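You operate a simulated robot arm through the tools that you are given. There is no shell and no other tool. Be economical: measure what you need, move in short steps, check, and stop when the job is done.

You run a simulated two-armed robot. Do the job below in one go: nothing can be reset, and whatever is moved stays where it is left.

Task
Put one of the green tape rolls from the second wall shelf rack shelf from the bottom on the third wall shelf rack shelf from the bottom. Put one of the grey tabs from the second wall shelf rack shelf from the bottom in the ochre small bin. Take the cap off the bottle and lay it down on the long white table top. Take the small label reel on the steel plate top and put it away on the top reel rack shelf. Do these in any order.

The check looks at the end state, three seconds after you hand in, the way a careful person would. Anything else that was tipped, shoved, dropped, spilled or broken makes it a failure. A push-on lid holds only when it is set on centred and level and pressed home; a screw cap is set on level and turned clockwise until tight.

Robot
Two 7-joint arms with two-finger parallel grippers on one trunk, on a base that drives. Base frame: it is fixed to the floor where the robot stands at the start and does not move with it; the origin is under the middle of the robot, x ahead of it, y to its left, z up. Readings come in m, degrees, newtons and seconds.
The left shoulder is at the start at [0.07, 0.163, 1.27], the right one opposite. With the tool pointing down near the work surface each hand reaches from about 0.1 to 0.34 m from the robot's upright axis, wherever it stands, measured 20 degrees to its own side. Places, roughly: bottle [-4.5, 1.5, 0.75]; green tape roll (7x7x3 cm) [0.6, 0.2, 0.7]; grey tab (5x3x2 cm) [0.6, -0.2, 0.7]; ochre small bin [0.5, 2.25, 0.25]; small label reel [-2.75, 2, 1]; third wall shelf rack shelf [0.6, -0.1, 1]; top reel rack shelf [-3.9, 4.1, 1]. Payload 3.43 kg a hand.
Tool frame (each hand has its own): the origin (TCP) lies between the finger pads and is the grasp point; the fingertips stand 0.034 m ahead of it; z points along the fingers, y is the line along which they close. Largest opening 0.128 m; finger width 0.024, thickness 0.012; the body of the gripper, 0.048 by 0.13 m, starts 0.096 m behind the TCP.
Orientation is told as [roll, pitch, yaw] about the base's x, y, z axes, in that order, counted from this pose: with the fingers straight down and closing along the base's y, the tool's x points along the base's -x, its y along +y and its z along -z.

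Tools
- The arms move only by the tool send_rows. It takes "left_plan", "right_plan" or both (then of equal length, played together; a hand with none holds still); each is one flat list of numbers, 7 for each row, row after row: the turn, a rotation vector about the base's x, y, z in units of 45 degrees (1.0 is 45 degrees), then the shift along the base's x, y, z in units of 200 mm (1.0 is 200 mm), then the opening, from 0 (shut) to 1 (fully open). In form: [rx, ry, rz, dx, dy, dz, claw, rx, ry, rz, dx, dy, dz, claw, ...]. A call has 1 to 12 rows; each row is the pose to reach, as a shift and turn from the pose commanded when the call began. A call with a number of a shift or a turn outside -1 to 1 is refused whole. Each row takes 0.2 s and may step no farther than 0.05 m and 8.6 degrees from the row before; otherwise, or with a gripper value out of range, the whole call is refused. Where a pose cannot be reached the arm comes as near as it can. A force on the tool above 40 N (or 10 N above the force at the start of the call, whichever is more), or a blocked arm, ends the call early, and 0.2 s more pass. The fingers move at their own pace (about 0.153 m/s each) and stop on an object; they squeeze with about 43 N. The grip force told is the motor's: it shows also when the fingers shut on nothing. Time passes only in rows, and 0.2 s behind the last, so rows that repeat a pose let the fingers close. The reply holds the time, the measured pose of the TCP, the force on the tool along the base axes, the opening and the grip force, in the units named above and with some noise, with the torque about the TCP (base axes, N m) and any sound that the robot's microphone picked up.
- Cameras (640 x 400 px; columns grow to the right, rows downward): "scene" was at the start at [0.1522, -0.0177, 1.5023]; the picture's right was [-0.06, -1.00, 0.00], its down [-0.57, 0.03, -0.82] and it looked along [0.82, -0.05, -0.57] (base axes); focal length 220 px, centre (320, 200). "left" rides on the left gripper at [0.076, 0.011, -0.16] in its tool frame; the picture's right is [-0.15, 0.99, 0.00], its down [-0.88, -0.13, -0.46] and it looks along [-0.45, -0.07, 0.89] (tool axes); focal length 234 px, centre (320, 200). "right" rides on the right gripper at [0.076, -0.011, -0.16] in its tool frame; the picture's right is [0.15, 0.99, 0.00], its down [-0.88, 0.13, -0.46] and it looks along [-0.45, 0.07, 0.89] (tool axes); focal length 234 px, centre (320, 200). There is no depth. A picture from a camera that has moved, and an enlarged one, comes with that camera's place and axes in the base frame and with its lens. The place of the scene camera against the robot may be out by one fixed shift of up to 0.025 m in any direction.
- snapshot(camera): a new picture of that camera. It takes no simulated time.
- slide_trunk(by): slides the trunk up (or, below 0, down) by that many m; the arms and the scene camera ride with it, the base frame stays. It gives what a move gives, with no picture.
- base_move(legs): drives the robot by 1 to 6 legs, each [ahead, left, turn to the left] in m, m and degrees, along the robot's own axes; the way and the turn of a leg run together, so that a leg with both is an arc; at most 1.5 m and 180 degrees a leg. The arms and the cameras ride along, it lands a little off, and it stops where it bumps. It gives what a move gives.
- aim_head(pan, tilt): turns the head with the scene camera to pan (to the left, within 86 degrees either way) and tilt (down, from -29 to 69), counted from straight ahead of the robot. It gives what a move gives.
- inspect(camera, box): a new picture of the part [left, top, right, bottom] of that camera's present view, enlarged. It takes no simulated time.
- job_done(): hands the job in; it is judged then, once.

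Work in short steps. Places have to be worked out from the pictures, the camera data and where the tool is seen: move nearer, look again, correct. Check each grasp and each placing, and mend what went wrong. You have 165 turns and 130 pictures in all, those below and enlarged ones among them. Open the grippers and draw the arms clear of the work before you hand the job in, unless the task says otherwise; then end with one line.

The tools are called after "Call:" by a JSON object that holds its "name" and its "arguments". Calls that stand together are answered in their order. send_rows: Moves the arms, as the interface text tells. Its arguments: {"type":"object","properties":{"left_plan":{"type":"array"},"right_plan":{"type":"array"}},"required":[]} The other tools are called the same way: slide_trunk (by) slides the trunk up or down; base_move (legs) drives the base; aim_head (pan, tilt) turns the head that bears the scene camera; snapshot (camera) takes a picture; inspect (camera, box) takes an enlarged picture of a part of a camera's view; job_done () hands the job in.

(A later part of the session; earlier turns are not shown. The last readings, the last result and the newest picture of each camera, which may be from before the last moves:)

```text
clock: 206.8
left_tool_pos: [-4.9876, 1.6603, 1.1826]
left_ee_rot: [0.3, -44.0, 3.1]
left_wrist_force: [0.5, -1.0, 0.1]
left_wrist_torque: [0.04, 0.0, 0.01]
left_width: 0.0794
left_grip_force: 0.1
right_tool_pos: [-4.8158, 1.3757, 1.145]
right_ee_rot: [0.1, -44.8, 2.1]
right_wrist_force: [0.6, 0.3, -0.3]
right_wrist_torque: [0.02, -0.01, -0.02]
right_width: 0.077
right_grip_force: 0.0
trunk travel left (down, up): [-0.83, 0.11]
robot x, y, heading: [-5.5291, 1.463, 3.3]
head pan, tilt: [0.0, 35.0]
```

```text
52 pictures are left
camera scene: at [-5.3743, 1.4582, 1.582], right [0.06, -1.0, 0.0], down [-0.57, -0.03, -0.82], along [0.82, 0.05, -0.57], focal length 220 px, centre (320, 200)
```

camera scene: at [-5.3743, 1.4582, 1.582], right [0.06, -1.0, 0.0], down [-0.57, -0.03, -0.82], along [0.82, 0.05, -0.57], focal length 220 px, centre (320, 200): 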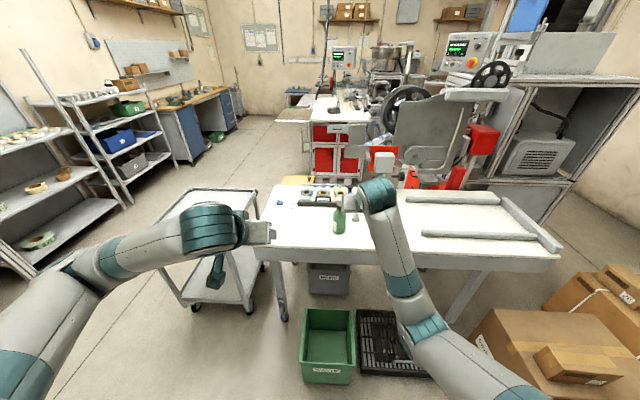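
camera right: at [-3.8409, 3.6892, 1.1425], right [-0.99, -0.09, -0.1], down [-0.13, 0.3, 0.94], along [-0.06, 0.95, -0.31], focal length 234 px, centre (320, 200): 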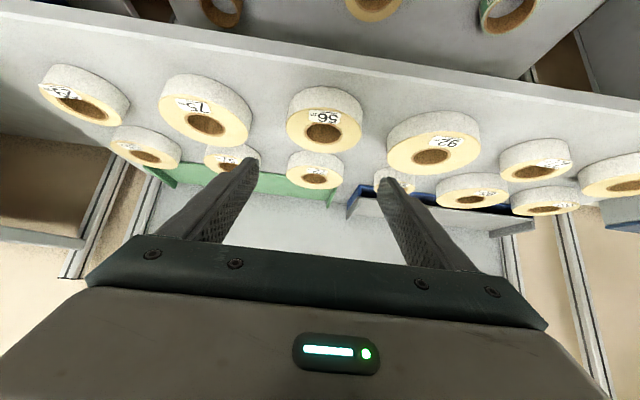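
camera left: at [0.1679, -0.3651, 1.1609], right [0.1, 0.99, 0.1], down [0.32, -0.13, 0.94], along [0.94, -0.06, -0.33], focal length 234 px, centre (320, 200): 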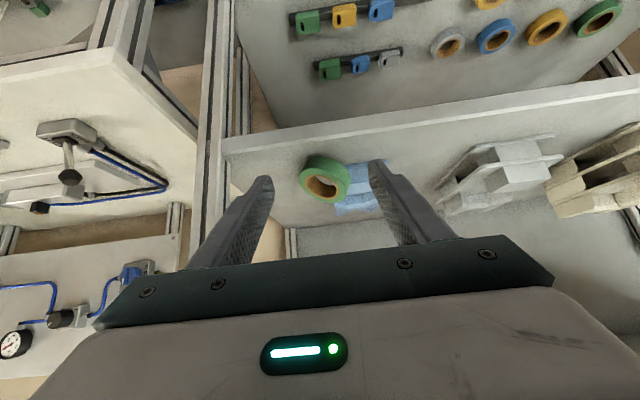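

Call:
{"name": "inspect", "arguments": {"camera": "scene", "box": [250, 160, 450, 285]}}

Call:
{"name": "snapshot", "arguments": {"camera": "right"}}

```text
3.20 times, centred on (350, 222) of scene
camera zoom: at [-5.3743, 1.4582, 1.582], right [0.06, -1.0, 0.0], down [-0.57, -0.03, -0.82], along [0.82, 0.05, -0.57], focal length 704 px, centre (224, 128)
```

zoom: 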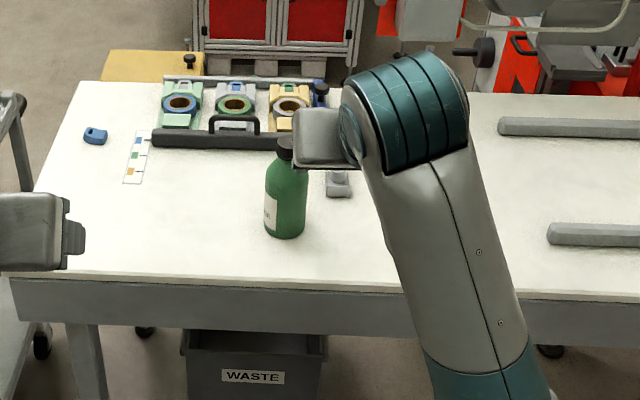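

```text
50 pictures are left
camera right: at [-4.9832, 1.3606, 1.2031], right [-0.14, 0.98, -0.1], down [0.3, 0.14, 0.94], along [0.94, 0.1, -0.31], focal length 234 px, centre (320, 200)
```

right: 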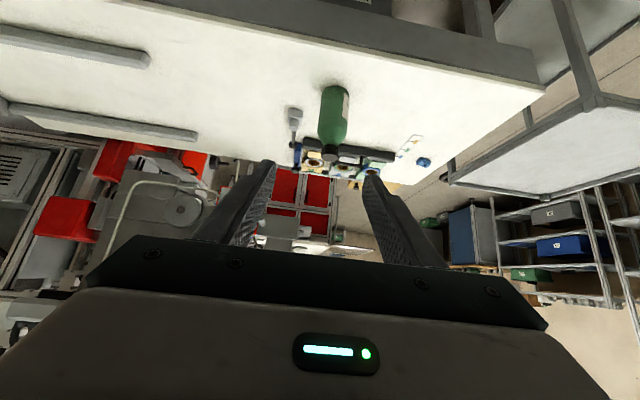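

The bottle is at about (-4.53, 1.41), z 0.775 to 0.94, with a dark cap; a crate on the floor ahead limits how close the base may come. I'll drive 0.2 m ahead, lower the trunk 0.12, and look closely at the cap.

Call:
{"name": "base_move", "arguments": {"legs": [[0.2, 0, -3]]}}

Call:
{"name": "slide_trunk", "arguments": {"by": -0.12}}

Call:
{"name": "aim_head", "arguments": {"pan": 0, "tilt": 40}}

Call:
{"name": "snapshot", "arguments": {"camera": "scene"}}

Call:
{"name": "inspect", "arguments": {"camera": "left", "box": [40, 20, 360, 220]}}

```text
clock: 208.4
left_tool_pos: [-4.7834, 1.6405, 1.1831]
left_ee_rot: [0.4, -44.1, 0.3]
left_wrist_force: [-0.4, 0.5, 0.5]
left_wrist_torque: [0.01, -0.01, -0.05]
left_width: 0.0791
left_grip_force: 0.0
right_tool_pos: [-4.6256, 1.3507, 1.1437]
right_ee_rot: [-0.1, -44.9, -0.6]
right_wrist_force: [0.9, -0.5, 0.4]
right_wrist_torque: [-0.02, 0.02, 0.0]
right_width: 0.0766
right_grip_force: 0.1
trunk travel left (down, up): [-0.83, 0.11]
robot x, y, heading: [-5.3315, 1.4697, 0.7]
head pan, tilt: [0.0, 35.0]
```

```text
clock: 209.9
left_tool_pos: [-4.7818, 1.6402, 1.0617]
left_ee_rot: [0.4, -44.1, 0.3]
left_wrist_force: [0.0, -0.9, 1.0]
left_wrist_torque: [0.01, 0.02, -0.01]
left_width: 0.0794
left_grip_force: 0.1
right_tool_pos: [-4.6242, 1.3482, 1.0241]
right_ee_rot: [0.0, -44.9, -0.7]
right_wrist_force: [0.0, -0.1, 0.2]
right_wrist_torque: [-0.01, -0.03, -0.01]
right_width: 0.0769
right_grip_force: 0.0
trunk travel left (down, up): [-0.71, 0.23]
robot x, y, heading: [-5.3312, 1.4692, 0.4]
head pan, tilt: [0.0, 35.0]
```

```text
clock: 210.5
left_tool_pos: [-4.7826, 1.6412, 1.0622]
left_ee_rot: [0.5, -44.0, 0.4]
left_wrist_force: [-0.4, -0.9, 0.4]
left_wrist_torque: [0.01, 0.0, 0.0]
left_width: 0.0794
left_grip_force: 0.0
right_tool_pos: [-4.625, 1.3488, 1.0235]
right_ee_rot: [0.1, -44.8, -0.7]
right_wrist_force: [-0.3, 0.2, 0.3]
right_wrist_torque: [0.01, 0.01, 0.01]
right_width: 0.0767
right_grip_force: 0.1
trunk travel left (down, up): [-0.71, 0.23]
robot x, y, heading: [-5.3306, 1.4723, 0.5]
head pan, tilt: [0.0, 40.0]
```

```text
49 pictures are left
camera scene: at [-5.18, 1.4574, 1.4545], right [0.01, -1.0, 0.0], down [-0.64, 0.0, -0.77], along [0.77, 0.01, -0.64], focal length 220 px, centre (320, 200)
```

scene: 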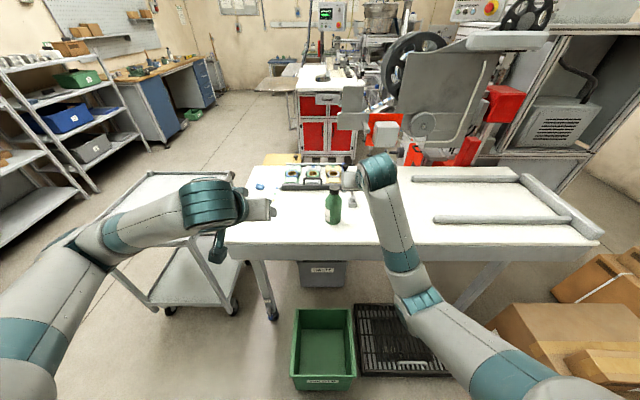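

```text
2.00 times, centred on (200, 120) of left
camera zoom: at [-4.9483, 1.6495, 1.1235], right [0.1, 0.99, 0.11], down [0.32, -0.13, 0.94], along [0.94, -0.06, -0.33], focal length 468 px, centre (560, 360)
```

zoom: 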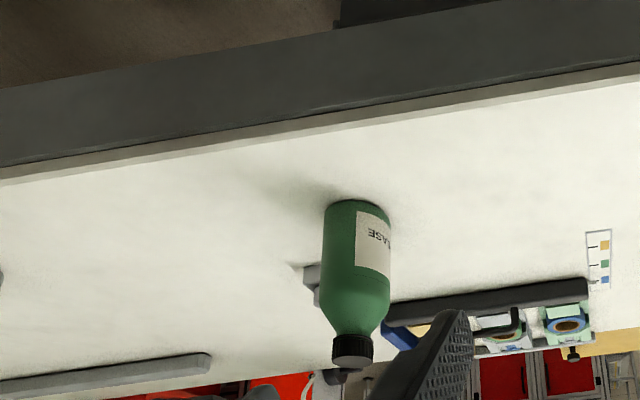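

It's a ribbed screw cap: cap z≈0.915–0.945, body ≈6.5 cm wide up to z≈0.875, centre (-4.527, 1.412), table ≈0.765. I'll steady the bottle with the left hand, coming in from the left at yaw -45°, so first I rotate the left hand.

Call:
{"name": "send_rows", "arguments": {"left_plan": [0, 0, -0.166, 0, 0, -0.08, 0.8, 0, 0, -0.333, 0, 0, -0.16, 0.8, 0, 0, -0.5, 0, 0, -0.25, 0.8, 0, 0, -0.666, 0, 0, -0.33, 0.8, 0, 0, -0.833, 0, 0, -0.42, 0.8, 0, 0, -1, 0, 0, -0.5, 0.8, 0, 0, -1, 0, 0, -0.5, 0.8]}}

Call:
{"name": "send_rows", "arguments": {"left_plan": [-0.1, -0.1, 0, 0.15, -0.1, -0.12, 0.8, -0.2, -0.2, 0, 0.3, -0.25, -0.25, 0.8, -0.314, -0.314, 0, 0.45, -0.4, -0.37, 0.8, -0.314, -0.314, 0, 0.6, -0.5, -0.5, 0.8, -0.314, -0.314, 0, 0.75, -0.6, -0.6, 0.8, -0.314, -0.314, 0, 0.85, -0.7, -0.67, 0.8, -0.314, -0.314, 0, 0.85, -0.7, -0.67, 0.8]}}

Call:
{"name": "snapshot", "arguments": {"camera": "left"}}

Call:
{"name": "snapshot", "arguments": {"camera": "scene"}}

```text
clock: 212.1
left_tool_pos: [-4.7809, 1.6404, 0.9621]
left_ee_rot: [0.4, -44.0, -44.8]
left_wrist_force: [0.1, 0.4, -0.6]
left_wrist_torque: [0.03, 0.02, -0.01]
left_width: 0.1024
left_grip_force: 0.1
right_tool_pos: [-4.6239, 1.3485, 1.0228]
right_ee_rot: [0.0, -44.8, -0.6]
right_wrist_force: [0.1, -0.4, 0.1]
right_wrist_torque: [0.01, 0.02, 0.0]
right_width: 0.0764
right_grip_force: 0.0
trunk travel left (down, up): [-0.71, 0.23]
robot x, y, heading: [-5.3275, 1.4734, 0.3]
head pan, tilt: [0.0, 40.0]
```

```text
clock: 213.7
left_tool_pos: [-4.6111, 1.5035, 0.8286]
left_ee_rot: [0.2, -64.1, -44.5]
left_wrist_force: [0.3, 1.2, -0.1]
left_wrist_torque: [0.0, -0.04, 0.0]
left_width: 0.1023
left_grip_force: 0.1
right_tool_pos: [-4.6251, 1.3499, 1.024]
right_ee_rot: [0.0, -44.8, -0.7]
right_wrist_force: [1.1, 0.0, 0.6]
right_wrist_torque: [0.0, 0.04, -0.01]
right_width: 0.077
right_grip_force: 0.1
trunk travel left (down, up): [-0.71, 0.23]
robot x, y, heading: [-5.3294, 1.4728, 0.5]
head pan, tilt: [0.0, 40.0]
```

```text
47 pictures are left
camera left: at [-4.7312, 1.6341, 0.8289], right [0.74, 0.66, 0.13], down [-0.11, -0.08, 0.99], along [0.67, -0.75, 0.02], focal length 234 px, centre (320, 200)
```

left: 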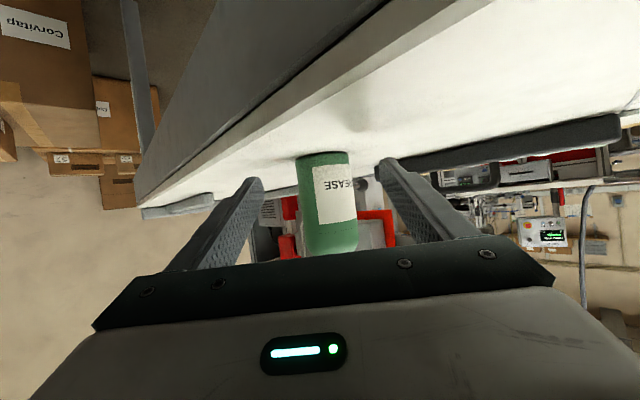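

```text
46 pictures are left
camera scene: at [-5.1805, 1.458, 1.4545], right [0.01, -1.0, 0.0], down [-0.64, 0.0, -0.77], along [0.77, 0.0, -0.64], focal length 220 px, centre (320, 200)
```

scene: 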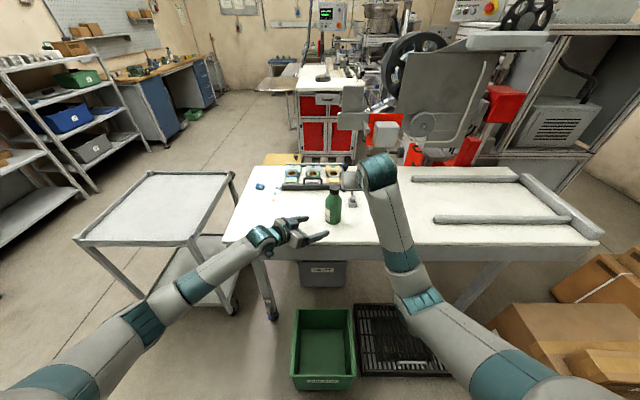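

The bottle is centred between the left fingers. I'll advance ~12 cm along the tool direction.

Call:
{"name": "send_rows", "arguments": {"left_plan": [0, 0, 0, 0.15, -0.15, 0, 0.8, 0, 0, 0, 0.3, -0.3, -0.03, 0.8, 0, 0, 0, 0.42, -0.42, -0.05, 0.8, 0, 0, 0, 0.42, -0.42, -0.05, 0.8]}}

Call:
{"name": "snapshot", "arguments": {"camera": "left"}}

```text
clock: 214.7
left_tool_pos: [-4.5275, 1.4182, 0.8183]
left_ee_rot: [0.1, -64.2, -44.4]
left_wrist_force: [0.3, 2.0, -0.4]
left_wrist_torque: [0.0, 0.0, 0.02]
left_width: 0.1024
left_grip_force: 0.0
right_tool_pos: [-4.6249, 1.3492, 1.0232]
right_ee_rot: [0.1, -44.8, -0.7]
right_wrist_force: [-0.7, 0.1, 0.5]
right_wrist_torque: [-0.02, -0.02, 0.0]
right_width: 0.0766
right_grip_force: 0.1
trunk travel left (down, up): [-0.71, 0.23]
robot x, y, heading: [-5.3303, 1.4699, 0.3]
head pan, tilt: [0.0, 40.0]
```

```text
45 pictures are left
camera left: at [-4.6474, 1.549, 0.8195], right [0.74, 0.66, 0.13], down [-0.11, -0.08, 0.99], along [0.67, -0.75, 0.02], focal length 234 px, centre (320, 200)
```

left: 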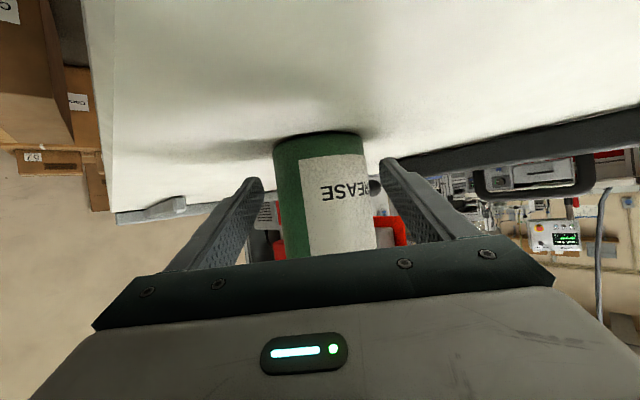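

The bottle is at grasp depth. I'll close the left hand on it.

Call:
{"name": "send_rows", "arguments": {"left_plan": [0, 0, 0, 0, 0, 0, 0.65, 0, 0, 0, 0, 0, 0, 0.5, 0, 0, 0, 0, 0, 0, 0.42, 0, 0, 0, 0, 0, 0, 0.42, 0, 0, 0, 0, 0, 0, 0.42]}}

Call:
{"name": "snapshot", "arguments": {"camera": "right"}}

```text
clock: 215.9
left_tool_pos: [-4.5267, 1.4179, 0.8169]
left_ee_rot: [0.2, -64.0, -44.6]
left_wrist_force: [0.5, -1.0, -0.1]
left_wrist_torque: [0.07, -0.07, -0.01]
left_width: 0.0665
left_grip_force: 43.3
right_tool_pos: [-4.6245, 1.3494, 1.0223]
right_ee_rot: [0.0, -44.8, -0.7]
right_wrist_force: [0.7, -0.8, -0.2]
right_wrist_torque: [-0.03, 0.0, 0.0]
right_width: 0.0768
right_grip_force: 0.0
trunk travel left (down, up): [-0.71, 0.23]
robot x, y, heading: [-5.3326, 1.4665, 0.6]
head pan, tilt: [0.0, 40.0]
```

```text
44 pictures are left
camera right: at [-4.7916, 1.3405, 1.083], right [-0.09, 0.99, -0.1], down [0.3, 0.13, 0.94], along [0.95, 0.06, -0.31], focal length 234 px, centre (320, 200)
```

right: 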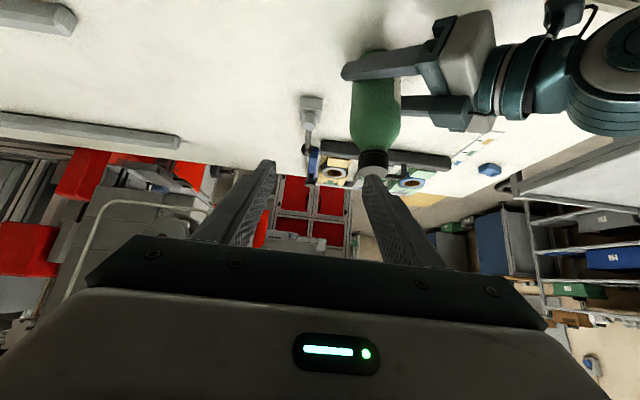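

The bottle is held upright (0.0665). The cap is at about (-4.527, 1.418), z≈0.92–0.96. Now I turn the right hand to point straight down.

Call:
{"name": "send_rows", "arguments": {"right_plan": [0, 0.166, 0, 0, 0, 0.06, 0.6, 0, 0.333, 0, 0, 0, 0.12, 0.6, 0, 0.5, 0, 0, 0, 0.18, 0.6, 0, 0.666, 0, 0, 0, 0.24, 0.6, 0, 0.833, 0, 0, 0, 0.28, 0.6, 0, 0.997, 0, 0, 0, 0.28, 0.6, 0, 0.997, 0, 0, 0, 0.28, 0.6]}}

Call:
{"name": "snapshot", "arguments": {"camera": "right"}}

```text
clock: 217.5
left_tool_pos: [-4.528, 1.4164, 0.8185]
left_ee_rot: [0.0, -64.0, -44.4]
left_wrist_force: [-1.1, 0.8, 0.4]
left_wrist_torque: [0.08, -0.04, 0.08]
left_width: 0.0666
left_grip_force: 43.5
right_tool_pos: [-4.5479, 1.3353, 1.0759]
right_ee_rot: [-0.5, 0.0, -0.5]
right_wrist_force: [0.0, 0.5, 0.6]
right_wrist_torque: [0.01, 0.0, -0.03]
right_width: 0.0768
right_grip_force: 0.0
right hand out of reach, approached as far as the arm can: row 1, 2, 3, 4, 5, 6, 7
trunk travel left (down, up): [-0.71, 0.23]
robot x, y, heading: [-5.3317, 1.4693, 0.0]
head pan, tilt: [0.0, 40.0]
```

```text
43 pictures are left
camera right: at [-4.6241, 1.3279, 1.2346], right [-0.14, 0.99, -0.01], down [0.88, 0.13, 0.45], along [0.45, 0.06, -0.89], focal length 234 px, centre (320, 200)
```

right: 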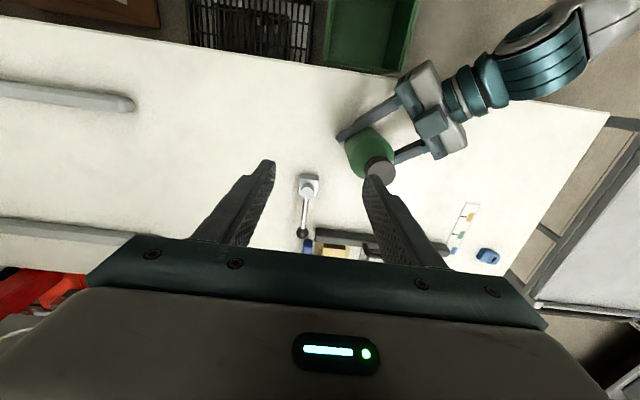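

The right arm ran to its reach limit with the hand fully vertical. Pitch doesn't alter how the pads meet the cap, since they close along y, so I'll tilt back to about -25° and see where the hand settles.

Call:
{"name": "send_rows", "arguments": {"right_plan": [0, -0.18, 0, 0, 0, 0, 0.6, 0, -0.36, 0, 0, 0, 0, 0.6, 0, -0.54, 0, 0, 0, 0, 0.6, 0, -0.6, 0, 0, 0, -0.1, 0.6, 0, -0.6, 0, 0, 0.05, -0.15, 0.6, 0, -0.6, 0, 0, 0.1, -0.2, 0.6]}}

```text
clock: 218.9
left_tool_pos: [-4.5271, 1.4179, 0.8174]
left_ee_rot: [0.2, -64.1, -44.5]
left_wrist_force: [-0.5, -0.5, 0.2]
left_wrist_torque: [0.1, -0.01, 0.02]
left_width: 0.0665
left_grip_force: 42.9
right_tool_pos: [-4.5428, 1.3463, 1.0404]
right_ee_rot: [-0.4, -27.6, -1.1]
right_wrist_force: [0.6, 0.1, 0.5]
right_wrist_torque: [-0.02, 0.0, -0.01]
right_width: 0.0767
right_grip_force: 0.1
right hand out of reach, approached as far as the arm can: row 1
trunk travel left (down, up): [-0.71, 0.23]
robot x, y, heading: [-5.3281, 1.4688, 0.6]
head pan, tilt: [0.0, 40.0]
```

Reachable now. I'll centre the hand over the cap while pre-turning it -45° (clockwise) at safe height, then look.

Call:
{"name": "send_rows", "arguments": {"right_plan": [0, 0, -0.166, 0.01, 0.06, 0, 0.55, 0, 0, -0.333, 0.02, 0.12, 0, 0.55, 0, 0, -0.5, 0.03, 0.18, 0, 0.55, 0, 0, -0.666, 0.04, 0.24, 0, 0.55, 0, 0, -0.833, 0.06, 0.3, 0, 0.55, 0, 0, -1, 0.06, 0.36, -0.05, 0.55, 0, 0, -1, 0.06, 0.36, -0.1, 0.55]}}

Call:
{"name": "snapshot", "arguments": {"camera": "right"}}

Call:
{"name": "snapshot", "arguments": {"camera": "scene"}}

```text
clock: 220.5
left_tool_pos: [-4.5273, 1.4183, 0.8176]
left_ee_rot: [0.1, -63.9, -44.5]
left_wrist_force: [-0.8, 0.7, 0.1]
left_wrist_torque: [0.02, -0.03, 0.03]
left_width: 0.0668
left_grip_force: 43.3
right_tool_pos: [-4.5357, 1.4291, 1.0136]
right_ee_rot: [-0.2, -27.0, -45.6]
right_wrist_force: [0.2, 0.3, 0.1]
right_wrist_torque: [0.0, -0.01, -0.02]
right_width: 0.0704
right_grip_force: 0.2
trunk travel left (down, up): [-0.71, 0.23]
robot x, y, heading: [-5.3311, 1.468, 0.2]
head pan, tilt: [0.0, 40.0]
```

```text
42 pictures are left
camera right: at [-4.6415, 1.5223, 1.1212], right [0.62, 0.78, -0.07], down [0.5, -0.32, 0.81], along [0.61, -0.53, -0.59], focal length 234 px, centre (320, 200)
```

right: 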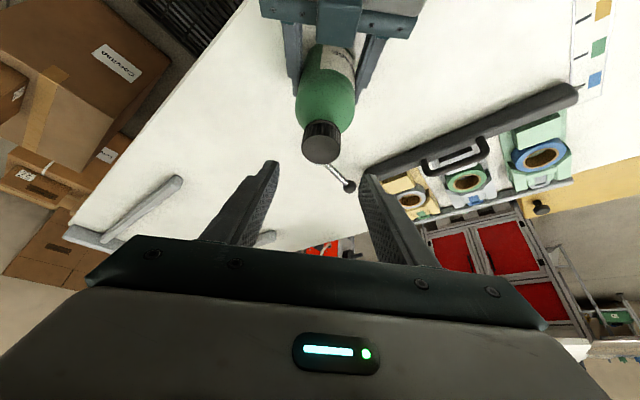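

```text
41 pictures are left
camera scene: at [-5.18, 1.4573, 1.4544], right [0.01, -1.0, 0.0], down [-0.64, 0.0, -0.77], along [0.77, 0.01, -0.64], focal length 220 px, centre (320, 200)
```

scene: 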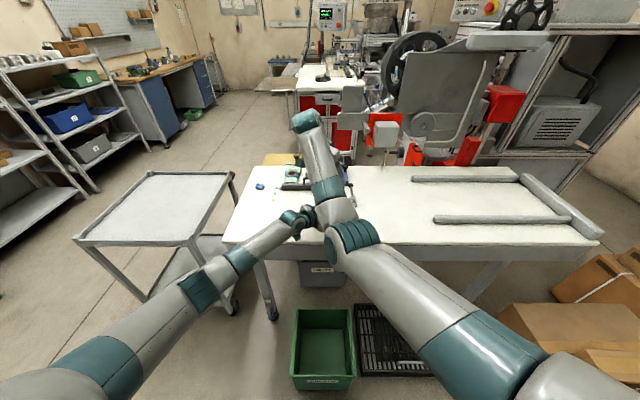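

The cap's centre is at about (-4.531, 1.422), well centred between the fingers. I'll descend to z≈0.95 and close on the cap.

Call:
{"name": "send_rows", "arguments": {"right_plan": [0, 0, 0, 0.015, -0.025, -0.1, 0.55, 0, 0, 0, 0.015, -0.025, -0.2, 0.55, 0, 0, 0, 0.015, -0.025, -0.28, 0.55, 0, 0, 0, 0.015, -0.025, -0.32, 0.55, 0, 0, 0, 0.015, -0.025, -0.32, 0.55]}}

Call:
{"name": "snapshot", "arguments": {"camera": "right"}}

```text
clock: 221.7
left_tool_pos: [-4.5271, 1.4176, 0.8178]
left_ee_rot: [0.1, -64.0, -44.5]
left_wrist_force: [0.5, -0.2, 0.2]
left_wrist_torque: [0.11, -0.06, 0.03]
left_width: 0.0667
left_grip_force: 42.7
right_tool_pos: [-4.5307, 1.4186, 0.95]
right_ee_rot: [-0.2, -27.1, -45.8]
right_wrist_force: [0.1, -0.3, 0.6]
right_wrist_torque: [0.01, -0.03, 0.02]
right_width: 0.0705
right_grip_force: 0.1
trunk travel left (down, up): [-0.71, 0.23]
robot x, y, heading: [-5.33, 1.4669, 0.4]
head pan, tilt: [0.0, 40.0]
```

```text
40 pictures are left
camera right: at [-4.6373, 1.513, 1.0585], right [0.62, 0.78, -0.07], down [0.5, -0.32, 0.81], along [0.61, -0.53, -0.59], focal length 234 px, centre (320, 200)
```

right: 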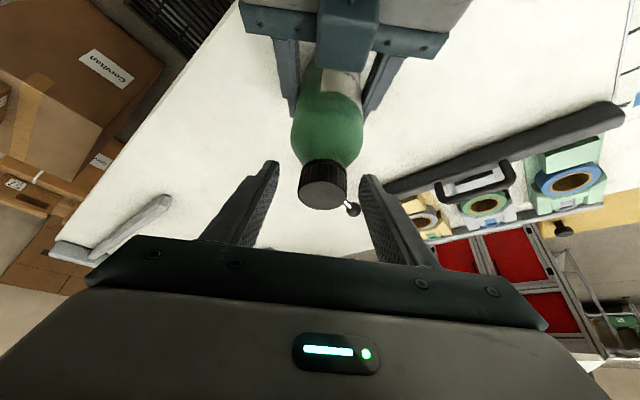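

The cap sits between the pads. I'll drop 4 mm more and close.

Call:
{"name": "send_rows", "arguments": {"right_plan": [0, 0, 0, 0, 0.005, -0.02, 0.55, 0, 0, 0, 0, 0.005, -0.02, 0.4, 0, 0, 0, 0, 0.005, -0.02, 0.25, 0, 0, 0, 0, 0.005, -0.02, 0.2, 0, 0, 0, 0, 0.005, -0.02, 0.2]}}

Call:
{"name": "inspect", "arguments": {"camera": "right", "box": [220, 120, 420, 245]}}

```text
clock: 222.9
left_tool_pos: [-4.5282, 1.4175, 0.8189]
left_ee_rot: [0.2, -63.9, -44.6]
left_wrist_force: [-8.7, -5.4, 0.0]
left_wrist_torque: [0.16, -1.01, 0.09]
left_width: 0.0665
left_grip_force: 43.5
right_tool_pos: [-4.5305, 1.4189, 0.9474]
right_ee_rot: [-0.1, -27.3, -45.8]
right_wrist_force: [12.4, 5.1, 11.2]
right_wrist_torque: [0.35, -0.7, -0.01]
right_width: 0.0391
right_grip_force: 42.5
trunk travel left (down, up): [-0.71, 0.23]
robot x, y, heading: [-5.3262, 1.4725, 0.5]
head pan, tilt: [0.0, 40.0]
```

```text
3.20 times, centred on (320, 182) of right
camera zoom: at [-4.637, 1.5131, 1.055], right [0.62, 0.78, -0.07], down [0.49, -0.32, 0.81], along [0.61, -0.54, -0.58], focal length 749 px, centre (320, 256)
```

zoom: 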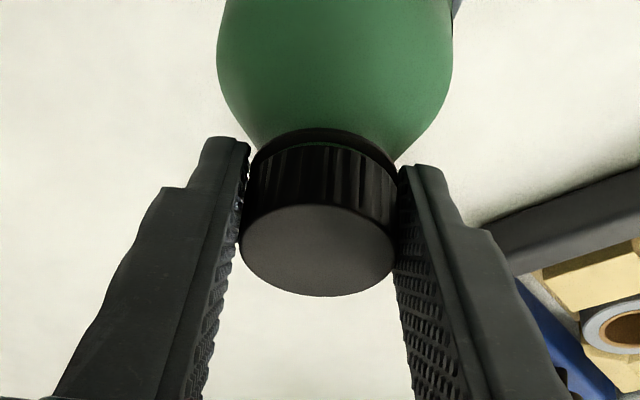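

Cap gripped (0.039). I'll turn it counter-clockwise 45° with a slight lift bias and read the torque.

Call:
{"name": "send_rows", "arguments": {"right_plan": [0, 0, 0.15, 0, 0, 0.01, 0.2, 0, 0, 0.32, 0, 0, 0.01, 0.2, 0, 0, 0.5, 0, 0, 0.012, 0.2, 0, 0, 0.67, 0, 0, 0.012, 0.2, 0, 0, 0.84, 0, 0, 0.014, 0.2, 0, 0, 1, 0, 0, 0.014, 0.2]}}

```text
clock: 224.3
left_tool_pos: [-4.5277, 1.4206, 0.8183]
left_ee_rot: [0.4, -63.8, -44.4]
left_wrist_force: [10.7, 9.4, -1.6]
left_wrist_torque: [0.16, 1.24, 0.51]
left_width: 0.0666
left_grip_force: 43.1
right_tool_pos: [-4.5362, 1.4238, 0.952]
right_ee_rot: [-0.2, -27.0, -0.4]
right_wrist_force: [-13.1, -11.9, 19.3]
right_wrist_torque: [-1.58, 0.83, -0.59]
right_width: 0.0383
right_grip_force: 42.7
trunk travel left (down, up): [-0.71, 0.23]
robot x, y, heading: [-5.329, 1.471, 0.3]
head pan, tilt: [0.0, 40.0]
```

The cap turned 45° and presses upward, as a thread rising would. I'll ease the hand (-x,-y, up a bit) and turn another 45°.

Call:
{"name": "send_rows", "arguments": {"right_plan": [0, 0, 0, -0.015, -0.015, 0.015, 0.2, 0, 0, 0.17, -0.015, -0.015, 0.017, 0.2, 0, 0, 0.34, -0.015, -0.015, 0.019, 0.2, 0, 0, 0.5, -0.015, -0.015, 0.021, 0.2, 0, 0, 0.67, -0.015, -0.015, 0.023, 0.2, 0, 0, 0.84, -0.015, -0.015, 0.025, 0.2, 0, 0, 1, -0.015, -0.015, 0.027, 0.2]}}

Call:
{"name": "inspect", "arguments": {"camera": "right", "box": [220, 120, 420, 245]}}

```text
clock: 225.9
left_tool_pos: [-4.5278, 1.4194, 0.818]
left_ee_rot: [0.2, -64.1, -44.4]
left_wrist_force: [1.3, 28.0, 1.8]
left_wrist_torque: [-1.64, 0.07, 0.35]
left_width: 0.0668
left_grip_force: 43.1
right_tool_pos: [-4.5337, 1.4156, 0.9538]
right_ee_rot: [-0.5, -26.8, 44.3]
right_wrist_force: [-0.2, -27.4, -2.7]
right_wrist_torque: [-2.03, 0.05, -0.56]
right_width: 0.0361
right_grip_force: 42.6
trunk travel left (down, up): [-0.71, 0.23]
robot x, y, heading: [-5.3299, 1.4691, 0.4]
head pan, tilt: [0.0, 40.0]
```

```text
3.20 times, centred on (320, 182) of right
camera zoom: at [-4.6275, 1.3133, 1.0612], right [-0.78, 0.62, -0.07], down [0.32, 0.5, 0.8], along [0.53, 0.6, -0.59], focal length 749 px, centre (320, 256)
```

zoom: 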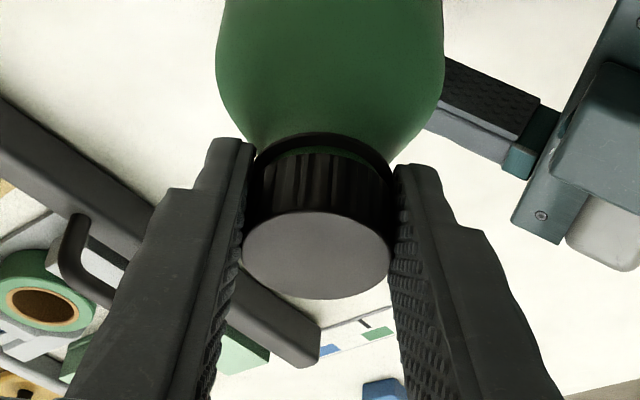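

The cap is rising off its collar. I'll relieve the side load (-y) and continue another 45°.

Call:
{"name": "send_rows", "arguments": {"right_plan": [0, 0, 0, 0, -0.025, 0, 0.2, 0, 0, 0.17, 0, -0.025, 0.003, 0.2, 0, 0, 0.34, 0, -0.025, 0.006, 0.2, 0, 0, 0.5, 0, -0.025, 0.009, 0.2, 0, 0, 0.67, 0, -0.025, 0.012, 0.2, 0, 0, 0.84, 0, -0.025, 0.015, 0.2, 0, 0, 1, 0, -0.025, 0.018, 0.2]}}

Call:
{"name": "inspect", "arguments": {"camera": "right", "box": [220, 120, 420, 245]}}

```text
clock: 227.5
left_tool_pos: [-4.5275, 1.4169, 0.8178]
left_ee_rot: [0.2, -64.2, -44.6]
left_wrist_force: [-15.5, 10.8, 14.7]
left_wrist_torque: [-0.21, -1.0, 0.11]
left_width: 0.0666
left_grip_force: 43.0
right_tool_pos: [-4.5354, 1.4149, 0.9557]
right_ee_rot: [-0.2, -26.8, 89.5]
right_wrist_force: [14.8, -10.7, -18.2]
right_wrist_torque: [-1.29, -0.99, -0.18]
right_width: 0.0359
right_grip_force: 42.6
trunk travel left (down, up): [-0.71, 0.23]
robot x, y, heading: [-5.3304, 1.4704, 0.6]
head pan, tilt: [0.0, 40.0]
```

```text
3.20 times, centred on (320, 182) of right
camera zoom: at [-4.5256, 1.276, 1.0648], right [-0.99, -0.12, -0.07], down [-0.13, 0.58, 0.8], along [-0.06, 0.8, -0.59], focal length 749 px, centre (320, 256)
```

zoom: 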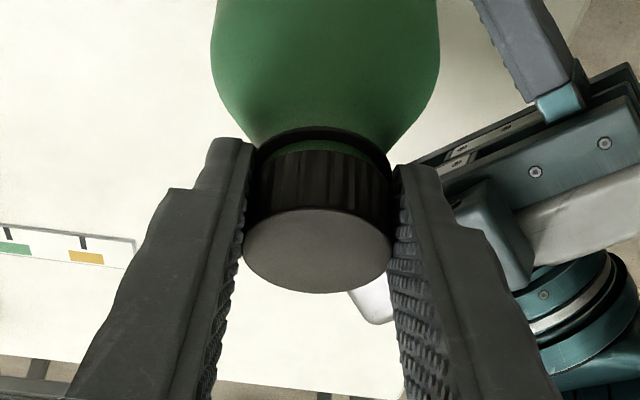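

135° turned and the cap still holds by thread. I'll open, re-centre on the cap axis, and wind the hand back for another bite.

Call:
{"name": "send_rows", "arguments": {"right_plan": [0, 0, 0, 0, 0, 0, 0.35, 0, 0, 0, 0, 0, 0, 0.5, 0, 0, -0.17, 0.015, 0.02, 0, 0.52, 0, 0, -0.34, 0.015, 0.02, 0, 0.52, 0, 0, -0.5, 0.015, 0.02, 0, 0.52, 0, 0, -0.67, 0.015, 0.02, 0, 0.52, 0, 0, -0.84, 0.015, 0.02, 0, 0.52, 0, 0, -1, 0.015, 0.02, 0, 0.52]}}

Call:
{"name": "send_rows", "arguments": {"right_plan": [0, 0, -0.17, 0, 0, 0, 0.52, 0, 0, -0.34, 0, 0, 0, 0.52, 0, 0, -0.5, 0, 0, 0, 0.52, 0, 0, -0.67, 0, 0, 0, 0.52, 0, 0, -0.84, 0, 0, 0, 0.52, 0, 0, -1, 0, 0, 0, 0.52]}}

Call:
{"name": "inspect", "arguments": {"camera": "right", "box": [220, 120, 420, 245]}}

```text
clock: 229.3
left_tool_pos: [-4.5279, 1.4184, 0.8186]
left_ee_rot: [0.2, -64.0, -44.4]
left_wrist_force: [-1.8, -0.4, 2.7]
left_wrist_torque: [0.09, 0.17, 0.06]
left_width: 0.0666
left_grip_force: 43.4
right_tool_pos: [-4.5307, 1.4191, 0.9578]
right_ee_rot: [-0.2, -27.0, 44.4]
right_wrist_force: [0.9, -0.6, -0.5]
right_wrist_torque: [-0.01, -0.02, 0.0]
right_width: 0.0667
right_grip_force: 0.1
trunk travel left (down, up): [-0.71, 0.23]
robot x, y, heading: [-5.3287, 1.4697, 0.4]
head pan, tilt: [0.0, 40.0]
```

```text
clock: 230.7
left_tool_pos: [-4.5283, 1.4183, 0.8197]
left_ee_rot: [0.1, -64.1, -44.5]
left_wrist_force: [-0.5, 0.6, 1.5]
left_wrist_torque: [0.11, 0.13, -0.01]
left_width: 0.0668
left_grip_force: 43.1
right_tool_pos: [-4.5317, 1.419, 0.9564]
right_ee_rot: [-0.3, -27.1, -0.7]
right_wrist_force: [0.1, 0.9, 0.3]
right_wrist_torque: [0.01, 0.01, -0.01]
right_width: 0.0664
right_grip_force: 0.0
trunk travel left (down, up): [-0.71, 0.23]
robot x, y, heading: [-5.3304, 1.4665, 0.2]
head pan, tilt: [0.0, 40.0]
```

```text
3.20 times, centred on (320, 182) of right
camera zoom: at [-4.6726, 1.4116, 1.0652], right [-0.12, 0.99, -0.07], down [0.58, 0.13, 0.81], along [0.81, 0.05, -0.59], focal length 749 px, centre (320, 256)
```

zoom: 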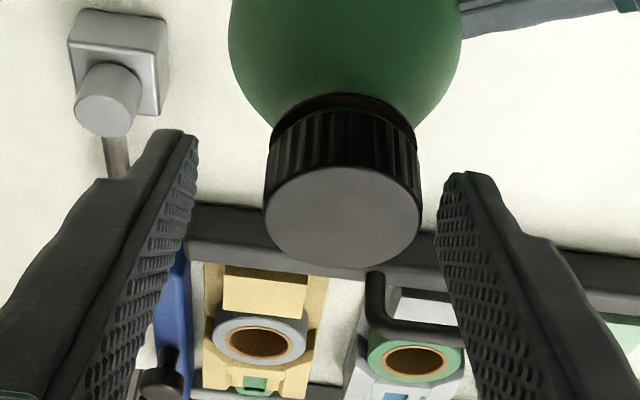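

The cap is about 5 mm toward +y of the hand's centre. I'll wind back another 45° with that correction, then close.

Call:
{"name": "send_rows", "arguments": {"right_plan": [0, 0, -0.17, 0, 0.02, 0, 0.52, 0, 0, -0.34, 0, 0.025, 0, 0.52, 0, 0, -0.5, 0, 0.025, 0, 0.52, 0, 0, -0.67, 0, 0.025, 0, 0.52, 0, 0, -0.84, 0, 0.025, 0, 0.52, 0, 0, -1, 0, 0.025, 0, 0.52, 0, 0, -1, 0, 0.025, -0.01, 0.4, 0, 0, -1, 0, 0.025, -0.01, 0.25, 0, 0, -1, 0, 0.025, -0.01, 0.2, 0, 0, -1, 0, 0.025, -0.01, 0.2]}}

Call:
{"name": "send_rows", "arguments": {"right_plan": [0, 0, 0.15, 0, 0, 0.0, 0.2, 0, 0, 0.32, 0, 0, 0.002, 0.2, 0, 0, 0.5, 0, 0, 0.004, 0.2, 0, 0, 0.67, 0, 0, 0.006, 0.2, 0, 0, 0.84, 0, 0, 0.008, 0.2, 0, 0, 1, 0, 0, 0.01, 0.2]}}

```text
clock: 232.9
left_tool_pos: [-4.5281, 1.4184, 0.8178]
left_ee_rot: [0.1, -64.0, -44.4]
left_wrist_force: [9.6, 4.0, 0.5]
left_wrist_torque: [-0.57, 1.3, -0.02]
left_width: 0.0666
left_grip_force: 43.6
right_tool_pos: [-4.5339, 1.4249, 0.9552]
right_ee_rot: [-0.4, -27.0, -45.6]
right_wrist_force: [-10.0, -6.3, 1.7]
right_wrist_torque: [-0.06, 0.18, 0.01]
right_width: 0.0362
right_grip_force: 43.3
trunk travel left (down, up): [-0.71, 0.23]
robot x, y, heading: [-5.3259, 1.4688, 0.5]
head pan, tilt: [0.0, 40.0]
```

```text
clock: 234.3
left_tool_pos: [-4.5278, 1.4175, 0.8173]
left_ee_rot: [0.1, -64.1, -44.6]
left_wrist_force: [6.2, 3.1, 1.5]
left_wrist_torque: [0.27, -0.14, 0.03]
left_width: 0.0666
left_grip_force: 43.1
right_tool_pos: [-4.5314, 1.4241, 0.9578]
right_ee_rot: [-0.2, -26.9, -0.5]
right_wrist_force: [-6.5, -3.4, -2.1]
right_wrist_torque: [-0.76, 0.94, -0.06]
right_width: 0.0361
right_grip_force: 43.0
trunk travel left (down, up): [-0.71, 0.23]
robot x, y, heading: [-5.3285, 1.467, 0.6]
head pan, tilt: [0.0, 40.0]
```

Very low torque now; the cap may be nearly free. I'll turn another 45° with a gentle upward bias.

Call:
{"name": "send_rows", "arguments": {"right_plan": [0, 0, 0.17, -0.005, -0.005, 0.003, 0.2, 0, 0, 0.34, -0.005, -0.005, 0.007, 0.2, 0, 0, 0.5, -0.005, -0.005, 0.011, 0.2, 0, 0, 0.67, -0.005, -0.005, 0.015, 0.2, 0, 0, 0.84, -0.005, -0.005, 0.02, 0.2, 0, 0, 1, -0.005, -0.005, 0.025, 0.2]}}

Call:
{"name": "inspect", "arguments": {"camera": "right", "box": [220, 120, 420, 245]}}

```text
clock: 235.7
left_tool_pos: [-4.5268, 1.4174, 0.8201]
left_ee_rot: [0.1, -64.4, -44.4]
left_wrist_force: [-1.1, -3.3, 17.7]
left_wrist_torque: [1.48, -0.5, 0.06]
left_width: 0.0668
left_grip_force: 43.0
right_tool_pos: [-4.5323, 1.4219, 0.9602]
right_ee_rot: [0.0, -26.8, 44.6]
right_wrist_force: [2.3, 2.3, -20.2]
right_wrist_torque: [-0.91, 0.41, -0.03]
right_width: 0.036
right_grip_force: 43.0
trunk travel left (down, up): [-0.71, 0.23]
robot x, y, heading: [-5.3304, 1.4683, 0.4]
head pan, tilt: [0.0, 40.0]
```

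```text
3.20 times, centred on (320, 182) of right
camera zoom: at [-4.6254, 1.3176, 1.069], right [-0.79, 0.61, -0.07], down [0.32, 0.5, 0.8], along [0.53, 0.61, -0.59], focal length 749 px, centre (320, 256)
```

zoom: 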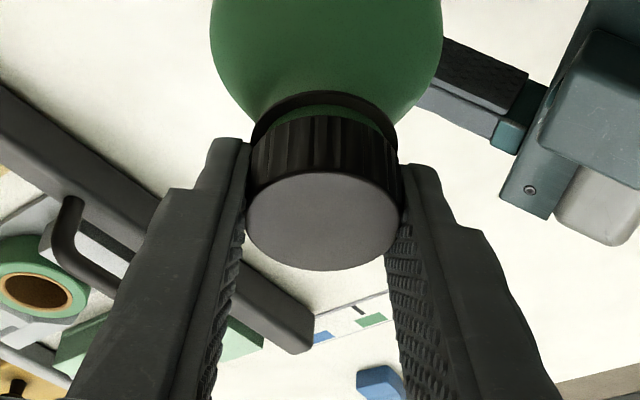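

Gap is growing but the thread still holds. Another 45°, with a little less pull.

Call:
{"name": "send_rows", "arguments": {"right_plan": [0, 0, 0.17, 0, 0, 0, 0.2, 0, 0, 0.34, 0, 0, 0, 0.2, 0, 0, 0.5, 0, 0, 0.002, 0.2, 0, 0, 0.67, 0, 0, 0.004, 0.2, 0, 0, 0.84, 0, 0, 0.006, 0.2, 0, 0, 1, 0, 0, 0.008, 0.2]}}

Call:
{"name": "send_rows", "arguments": {"right_plan": [0, 0, 0, 0, 0, 0, 0.35, 0, 0, 0, 0, 0, 0, 0.5, 0, 0, -0.17, 0, 0.015, 0, 0.52, 0, 0, -0.34, 0, 0.015, 0, 0.52, 0, 0, -0.5, 0, 0.015, 0, 0.52, 0, 0, -0.67, 0, 0.015, 0, 0.52, 0, 0, -0.84, 0, 0.015, 0, 0.52, 0, 0, -1, 0, 0.015, 0, 0.52]}}

Call:
{"name": "inspect", "arguments": {"camera": "right", "box": [220, 120, 420, 245]}}

```text
clock: 237.1
left_tool_pos: [-4.5291, 1.4189, 0.8162]
left_ee_rot: [0.3, -63.7, -44.5]
left_wrist_force: [10.2, -3.7, -8.1]
left_wrist_torque: [0.63, 0.63, -0.03]
left_width: 0.0667
left_grip_force: 43.3
right_tool_pos: [-4.5328, 1.4222, 0.9693]
right_ee_rot: [-0.6, -27.3, 89.7]
right_wrist_force: [-3.1, 0.8, 25.2]
right_wrist_torque: [-0.48, 0.1, -0.08]
right_width: 0.036
right_grip_force: 43.3
trunk travel left (down, up): [-0.71, 0.23]
robot x, y, heading: [-5.327, 1.4721, 0.3]
head pan, tilt: [0.0, 40.0]
```

```text
clock: 238.9
left_tool_pos: [-4.5278, 1.4181, 0.8174]
left_ee_rot: [0.1, -64.0, -44.4]
left_wrist_force: [-0.2, 0.6, -3.6]
left_wrist_torque: [0.02, 0.01, 0.0]
left_width: 0.0666
left_grip_force: 43.1
right_tool_pos: [-4.5329, 1.4268, 0.9641]
right_ee_rot: [-0.2, -27.0, 44.2]
right_wrist_force: [1.1, 0.0, -0.8]
right_wrist_torque: [0.01, 0.01, -0.03]
right_width: 0.0667
right_grip_force: 0.0
trunk travel left (down, up): [-0.71, 0.23]
robot x, y, heading: [-5.3273, 1.4658, 0.5]
head pan, tilt: [0.0, 40.0]
```

```text
3.20 times, centred on (320, 182) of right
camera zoom: at [-4.6258, 1.322, 1.0715], right [-0.78, 0.62, -0.07], down [0.32, 0.5, 0.81], along [0.53, 0.61, -0.59], focal length 749 px, centre (320, 256)
```

zoom: 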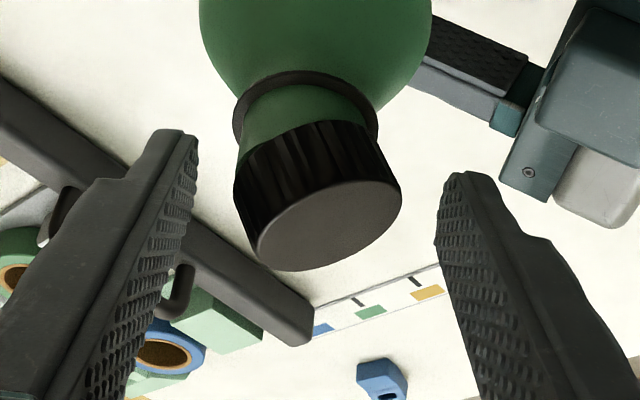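

The cap has come off the thread and sits tilted on the neck, centred between the fingers. I'll close on it here.

Call:
{"name": "send_rows", "arguments": {"right_plan": [0, 0, 0, 0, 0, 0, 0.45, 0, 0, 0, 0, 0, 0, 0.35, 0, 0, 0, 0, 0, 0, 0.25, 0, 0, 0, 0, 0, 0, 0.2, 0, 0, 0, 0, 0, 0, 0.2]}}

Call:
{"name": "inspect", "arguments": {"camera": "right", "box": [220, 120, 420, 245]}}

```text
clock: 240.1
left_tool_pos: [-4.5278, 1.4182, 0.8174]
left_ee_rot: [0.0, -64.0, -44.4]
left_wrist_force: [-9.9, 5.0, -1.9]
left_wrist_torque: [-0.73, -1.04, 0.0]
left_width: 0.0667
left_grip_force: 43.4
right_tool_pos: [-4.5322, 1.4254, 0.9635]
right_ee_rot: [-0.2, -26.8, 44.5]
right_wrist_force: [10.3, -5.3, -1.8]
right_wrist_torque: [-0.1, -0.31, 0.06]
right_width: 0.0378
right_grip_force: 43.0
trunk travel left (down, up): [-0.71, 0.23]
robot x, y, heading: [-5.3283, 1.4722, 0.7]
head pan, tilt: [0.0, 40.0]
```

```text
3.20 times, centred on (320, 182) of right
camera zoom: at [-4.6253, 1.3214, 1.0715], right [-0.78, 0.62, -0.07], down [0.32, 0.5, 0.8], along [0.53, 0.61, -0.59], focal length 749 px, centre (320, 256)
```

zoom: 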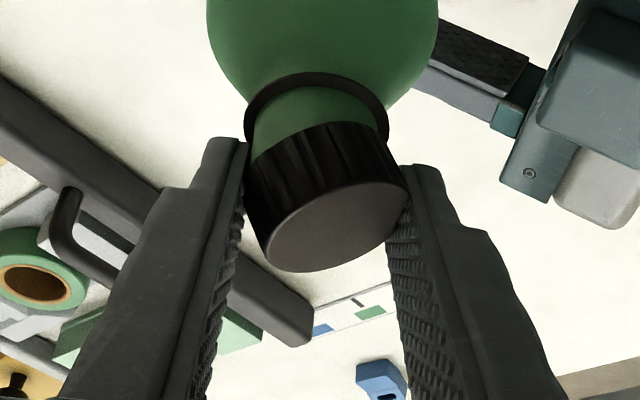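

Cap gripped (0.038). I'll lift gently and watch.

Call:
{"name": "send_rows", "arguments": {"right_plan": [0, 0, 0, 0, 0, 0.03, 0.2, 0, 0, 0, 0, 0, 0.08, 0.2, 0, 0, 0, 0, 0, 0.15, 0.2, 0, 0, 0, 0, 0, 0.25, 0.2]}}

Call:
{"name": "snapshot", "arguments": {"camera": "right"}}

```text
clock: 241.1
left_tool_pos: [-4.5274, 1.4188, 0.817]
left_ee_rot: [0.1, -63.9, -44.3]
left_wrist_force: [-0.5, 0.3, -2.9]
left_wrist_torque: [0.0, -0.01, 0.0]
left_width: 0.0665
left_grip_force: 43.0
right_tool_pos: [-4.5326, 1.4273, 1.0163]
right_ee_rot: [0.0, -27.1, 44.6]
right_wrist_force: [-0.5, 0.1, 0.8]
right_wrist_torque: [-0.03, 0.02, 0.04]
right_width: 0.0368
right_grip_force: 43.1
trunk travel left (down, up): [-0.71, 0.23]
robot x, y, heading: [-5.328, 1.4686, 0.4]
head pan, tilt: [0.0, 40.0]
```

```text
32 pictures are left
camera right: at [-4.6256, 1.3224, 1.1232], right [-0.79, 0.61, -0.07], down [0.32, 0.5, 0.81], along [0.53, 0.61, -0.59], focal length 234 px, centre (320, 200)
```

right: 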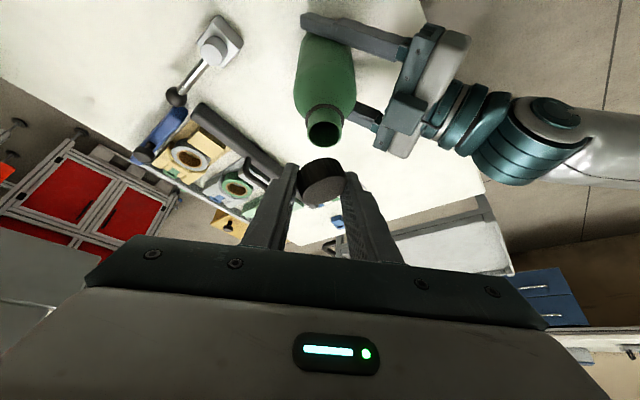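

The cap is off and held; the bottle stays upright in the left hand. I'll carry the cap about 20 cm to the right over clear table and descend.

Call:
{"name": "send_rows", "arguments": {"right_plan": [0, 0, 0, 0, -0.2, 0.03, 0.2, 0, 0, 0, 0, -0.4, 0.03, 0.2, 0, 0, 0, 0, -0.6, 0.03, 0.2, 0, 0, 0, 0, -0.8, 0, 0.2, 0, 0, 0, 0, -1, -0.1, 0.2, 0, 0, 0, 0, -1, -0.3, 0.2, 0, 0, 0, 0, -1, -0.5, 0.2, 0, 0, 0, 0, -1, -0.7, 0.2, 0, 0, 0, 0, -1, -0.8, 0.2, 0, 0, 0, 0, -1, -0.8, 0.2]}}

Call:
{"name": "snapshot", "arguments": {"camera": "right"}}

Call:
{"name": "snapshot", "arguments": {"camera": "scene"}}

```text
clock: 243.3
left_tool_pos: [-4.5278, 1.4183, 0.8173]
left_ee_rot: [0.2, -64.1, -44.4]
left_wrist_force: [-0.1, 0.0, -3.2]
left_wrist_torque: [-0.01, 0.01, 0.01]
left_width: 0.0667
left_grip_force: 43.4
right_tool_pos: [-4.5342, 1.2257, 0.8544]
right_ee_rot: [-0.2, -27.0, 44.4]
right_wrist_force: [-0.7, 0.6, 0.0]
right_wrist_torque: [0.0, 0.01, 0.01]
right_width: 0.0366
right_grip_force: 43.9
trunk travel left (down, up): [-0.71, 0.23]
robot x, y, heading: [-5.3278, 1.4677, 0.4]
head pan, tilt: [0.0, 40.0]
```

```text
31 pictures are left
camera right: at [-4.6267, 1.1209, 0.9618], right [-0.78, 0.62, -0.07], down [0.32, 0.5, 0.81], along [0.53, 0.61, -0.59], focal length 234 px, centre (320, 200)
```

right: 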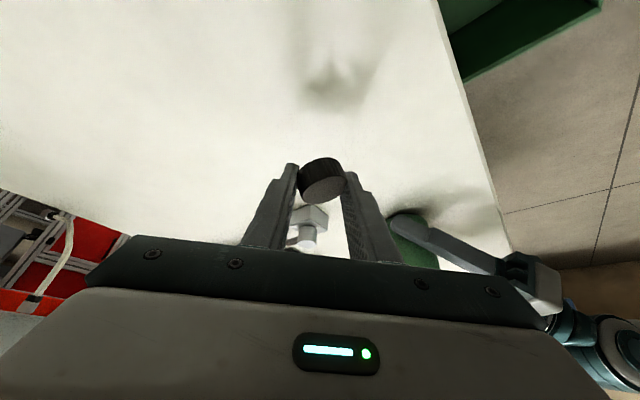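

```text
30 pictures are left
camera scene: at [-5.1796, 1.4572, 1.4544], right [0.01, -1.0, 0.0], down [-0.64, 0.0, -0.77], along [0.77, 0.01, -0.64], focal length 220 px, centre (320, 200)
```

scene: 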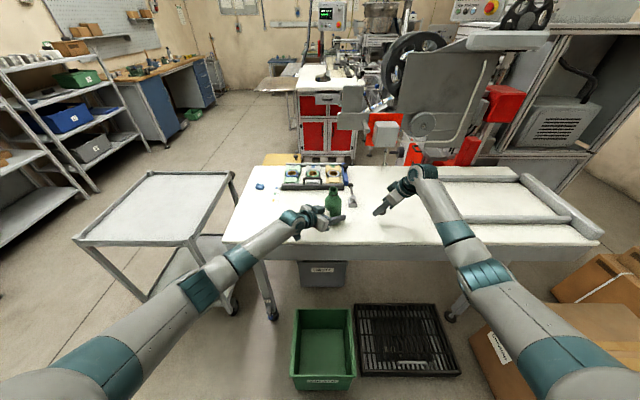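

Clear spot. I'll lower toward contact in small steps.

Call:
{"name": "send_rows", "arguments": {"right_plan": [0, 0, 0, 0, 0, -0.08, 0.2, 0, 0, 0, 0, 0, -0.14, 0.2, 0, 0, 0, 0, 0, -0.18, 0.2, 0, 0, 0, 0, 0, -0.21, 0.2, 0, 0, 0, 0, 0, -0.21, 0.2]}}

Call:
{"name": "inspect", "arguments": {"camera": "right", "box": [220, 80, 420, 205]}}

```text
clock: 244.5
left_tool_pos: [-4.5288, 1.4169, 0.8186]
left_ee_rot: [0.2, -64.1, -44.5]
left_wrist_force: [-0.1, 0.3, -2.8]
left_wrist_torque: [-0.01, -0.02, -0.01]
left_width: 0.0668
left_grip_force: 43.2
right_tool_pos: [-4.5338, 1.2256, 0.816]
right_ee_rot: [-0.4, -27.3, 44.5]
right_wrist_force: [1.8, -3.5, 16.6]
right_wrist_torque: [0.22, 0.14, -0.16]
right_width: 0.0369
right_grip_force: 43.1
trunk travel left (down, up): [-0.71, 0.23]
robot x, y, heading: [-5.3295, 1.4731, 0.6]
head pan, tilt: [0.0, 40.0]
```

```text
3.20 times, centred on (320, 142) of right
camera zoom: at [-4.6262, 1.1212, 0.923], right [-0.78, 0.62, -0.07], down [0.32, 0.5, 0.81], along [0.53, 0.61, -0.59], focal length 749 px, centre (320, 384)
```

zoom: 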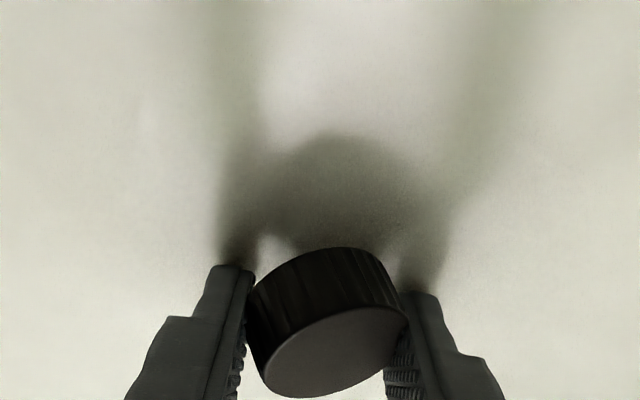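

Fingertips are at the table, cap just above it. I'll ease up slightly and open slowly to let the cap settle.

Call:
{"name": "send_rows", "arguments": {"right_plan": [0, 0, 0, 0, 0, 0.015, 0.26, 0, 0, 0, 0, 0, 0.015, 0.32, 0, 0, 0, 0, 0, 0.015, 0.4, 0, 0, 0, 0, 0, 0.015, 0.5, 0, 0, 0, 0, 0, 0.015, 0.5, 0, 0, 0, 0, 0, 0.2, 0.5, 0, 0, 0, 0, 0, 0.4, 0.5]}}

Call:
{"name": "snapshot", "arguments": {"camera": "right"}}

```text
clock: 246.1
left_tool_pos: [-4.5277, 1.4186, 0.8175]
left_ee_rot: [0.1, -64.0, -44.6]
left_wrist_force: [0.0, 0.1, -3.8]
left_wrist_torque: [-0.05, -0.02, -0.02]
left_width: 0.0666
left_grip_force: 42.3
right_tool_pos: [-4.5339, 1.2268, 0.8914]
right_ee_rot: [-0.1, -26.7, 44.4]
right_wrist_force: [0.6, 0.0, -0.7]
right_wrist_torque: [-0.01, -0.02, 0.01]
right_width: 0.0642
right_grip_force: 0.1
trunk travel left (down, up): [-0.71, 0.23]
robot x, y, heading: [-5.3306, 1.4669, 0.3]
head pan, tilt: [0.0, 40.0]
```

```text
28 pictures are left
camera right: at [-4.6258, 1.1219, 1.0006], right [-0.79, 0.62, -0.07], down [0.32, 0.5, 0.8], along [0.53, 0.61, -0.59], focal length 234 px, centre (320, 200)
```

right: 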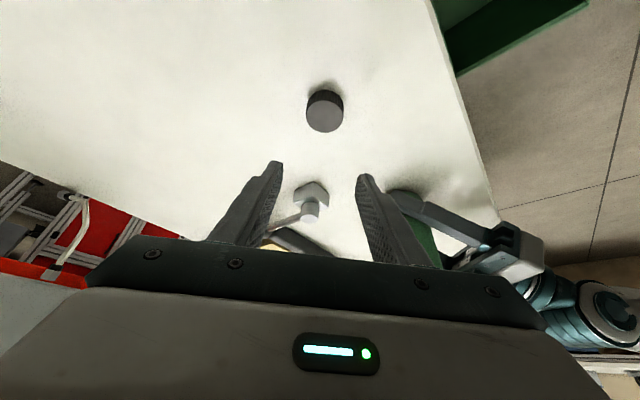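

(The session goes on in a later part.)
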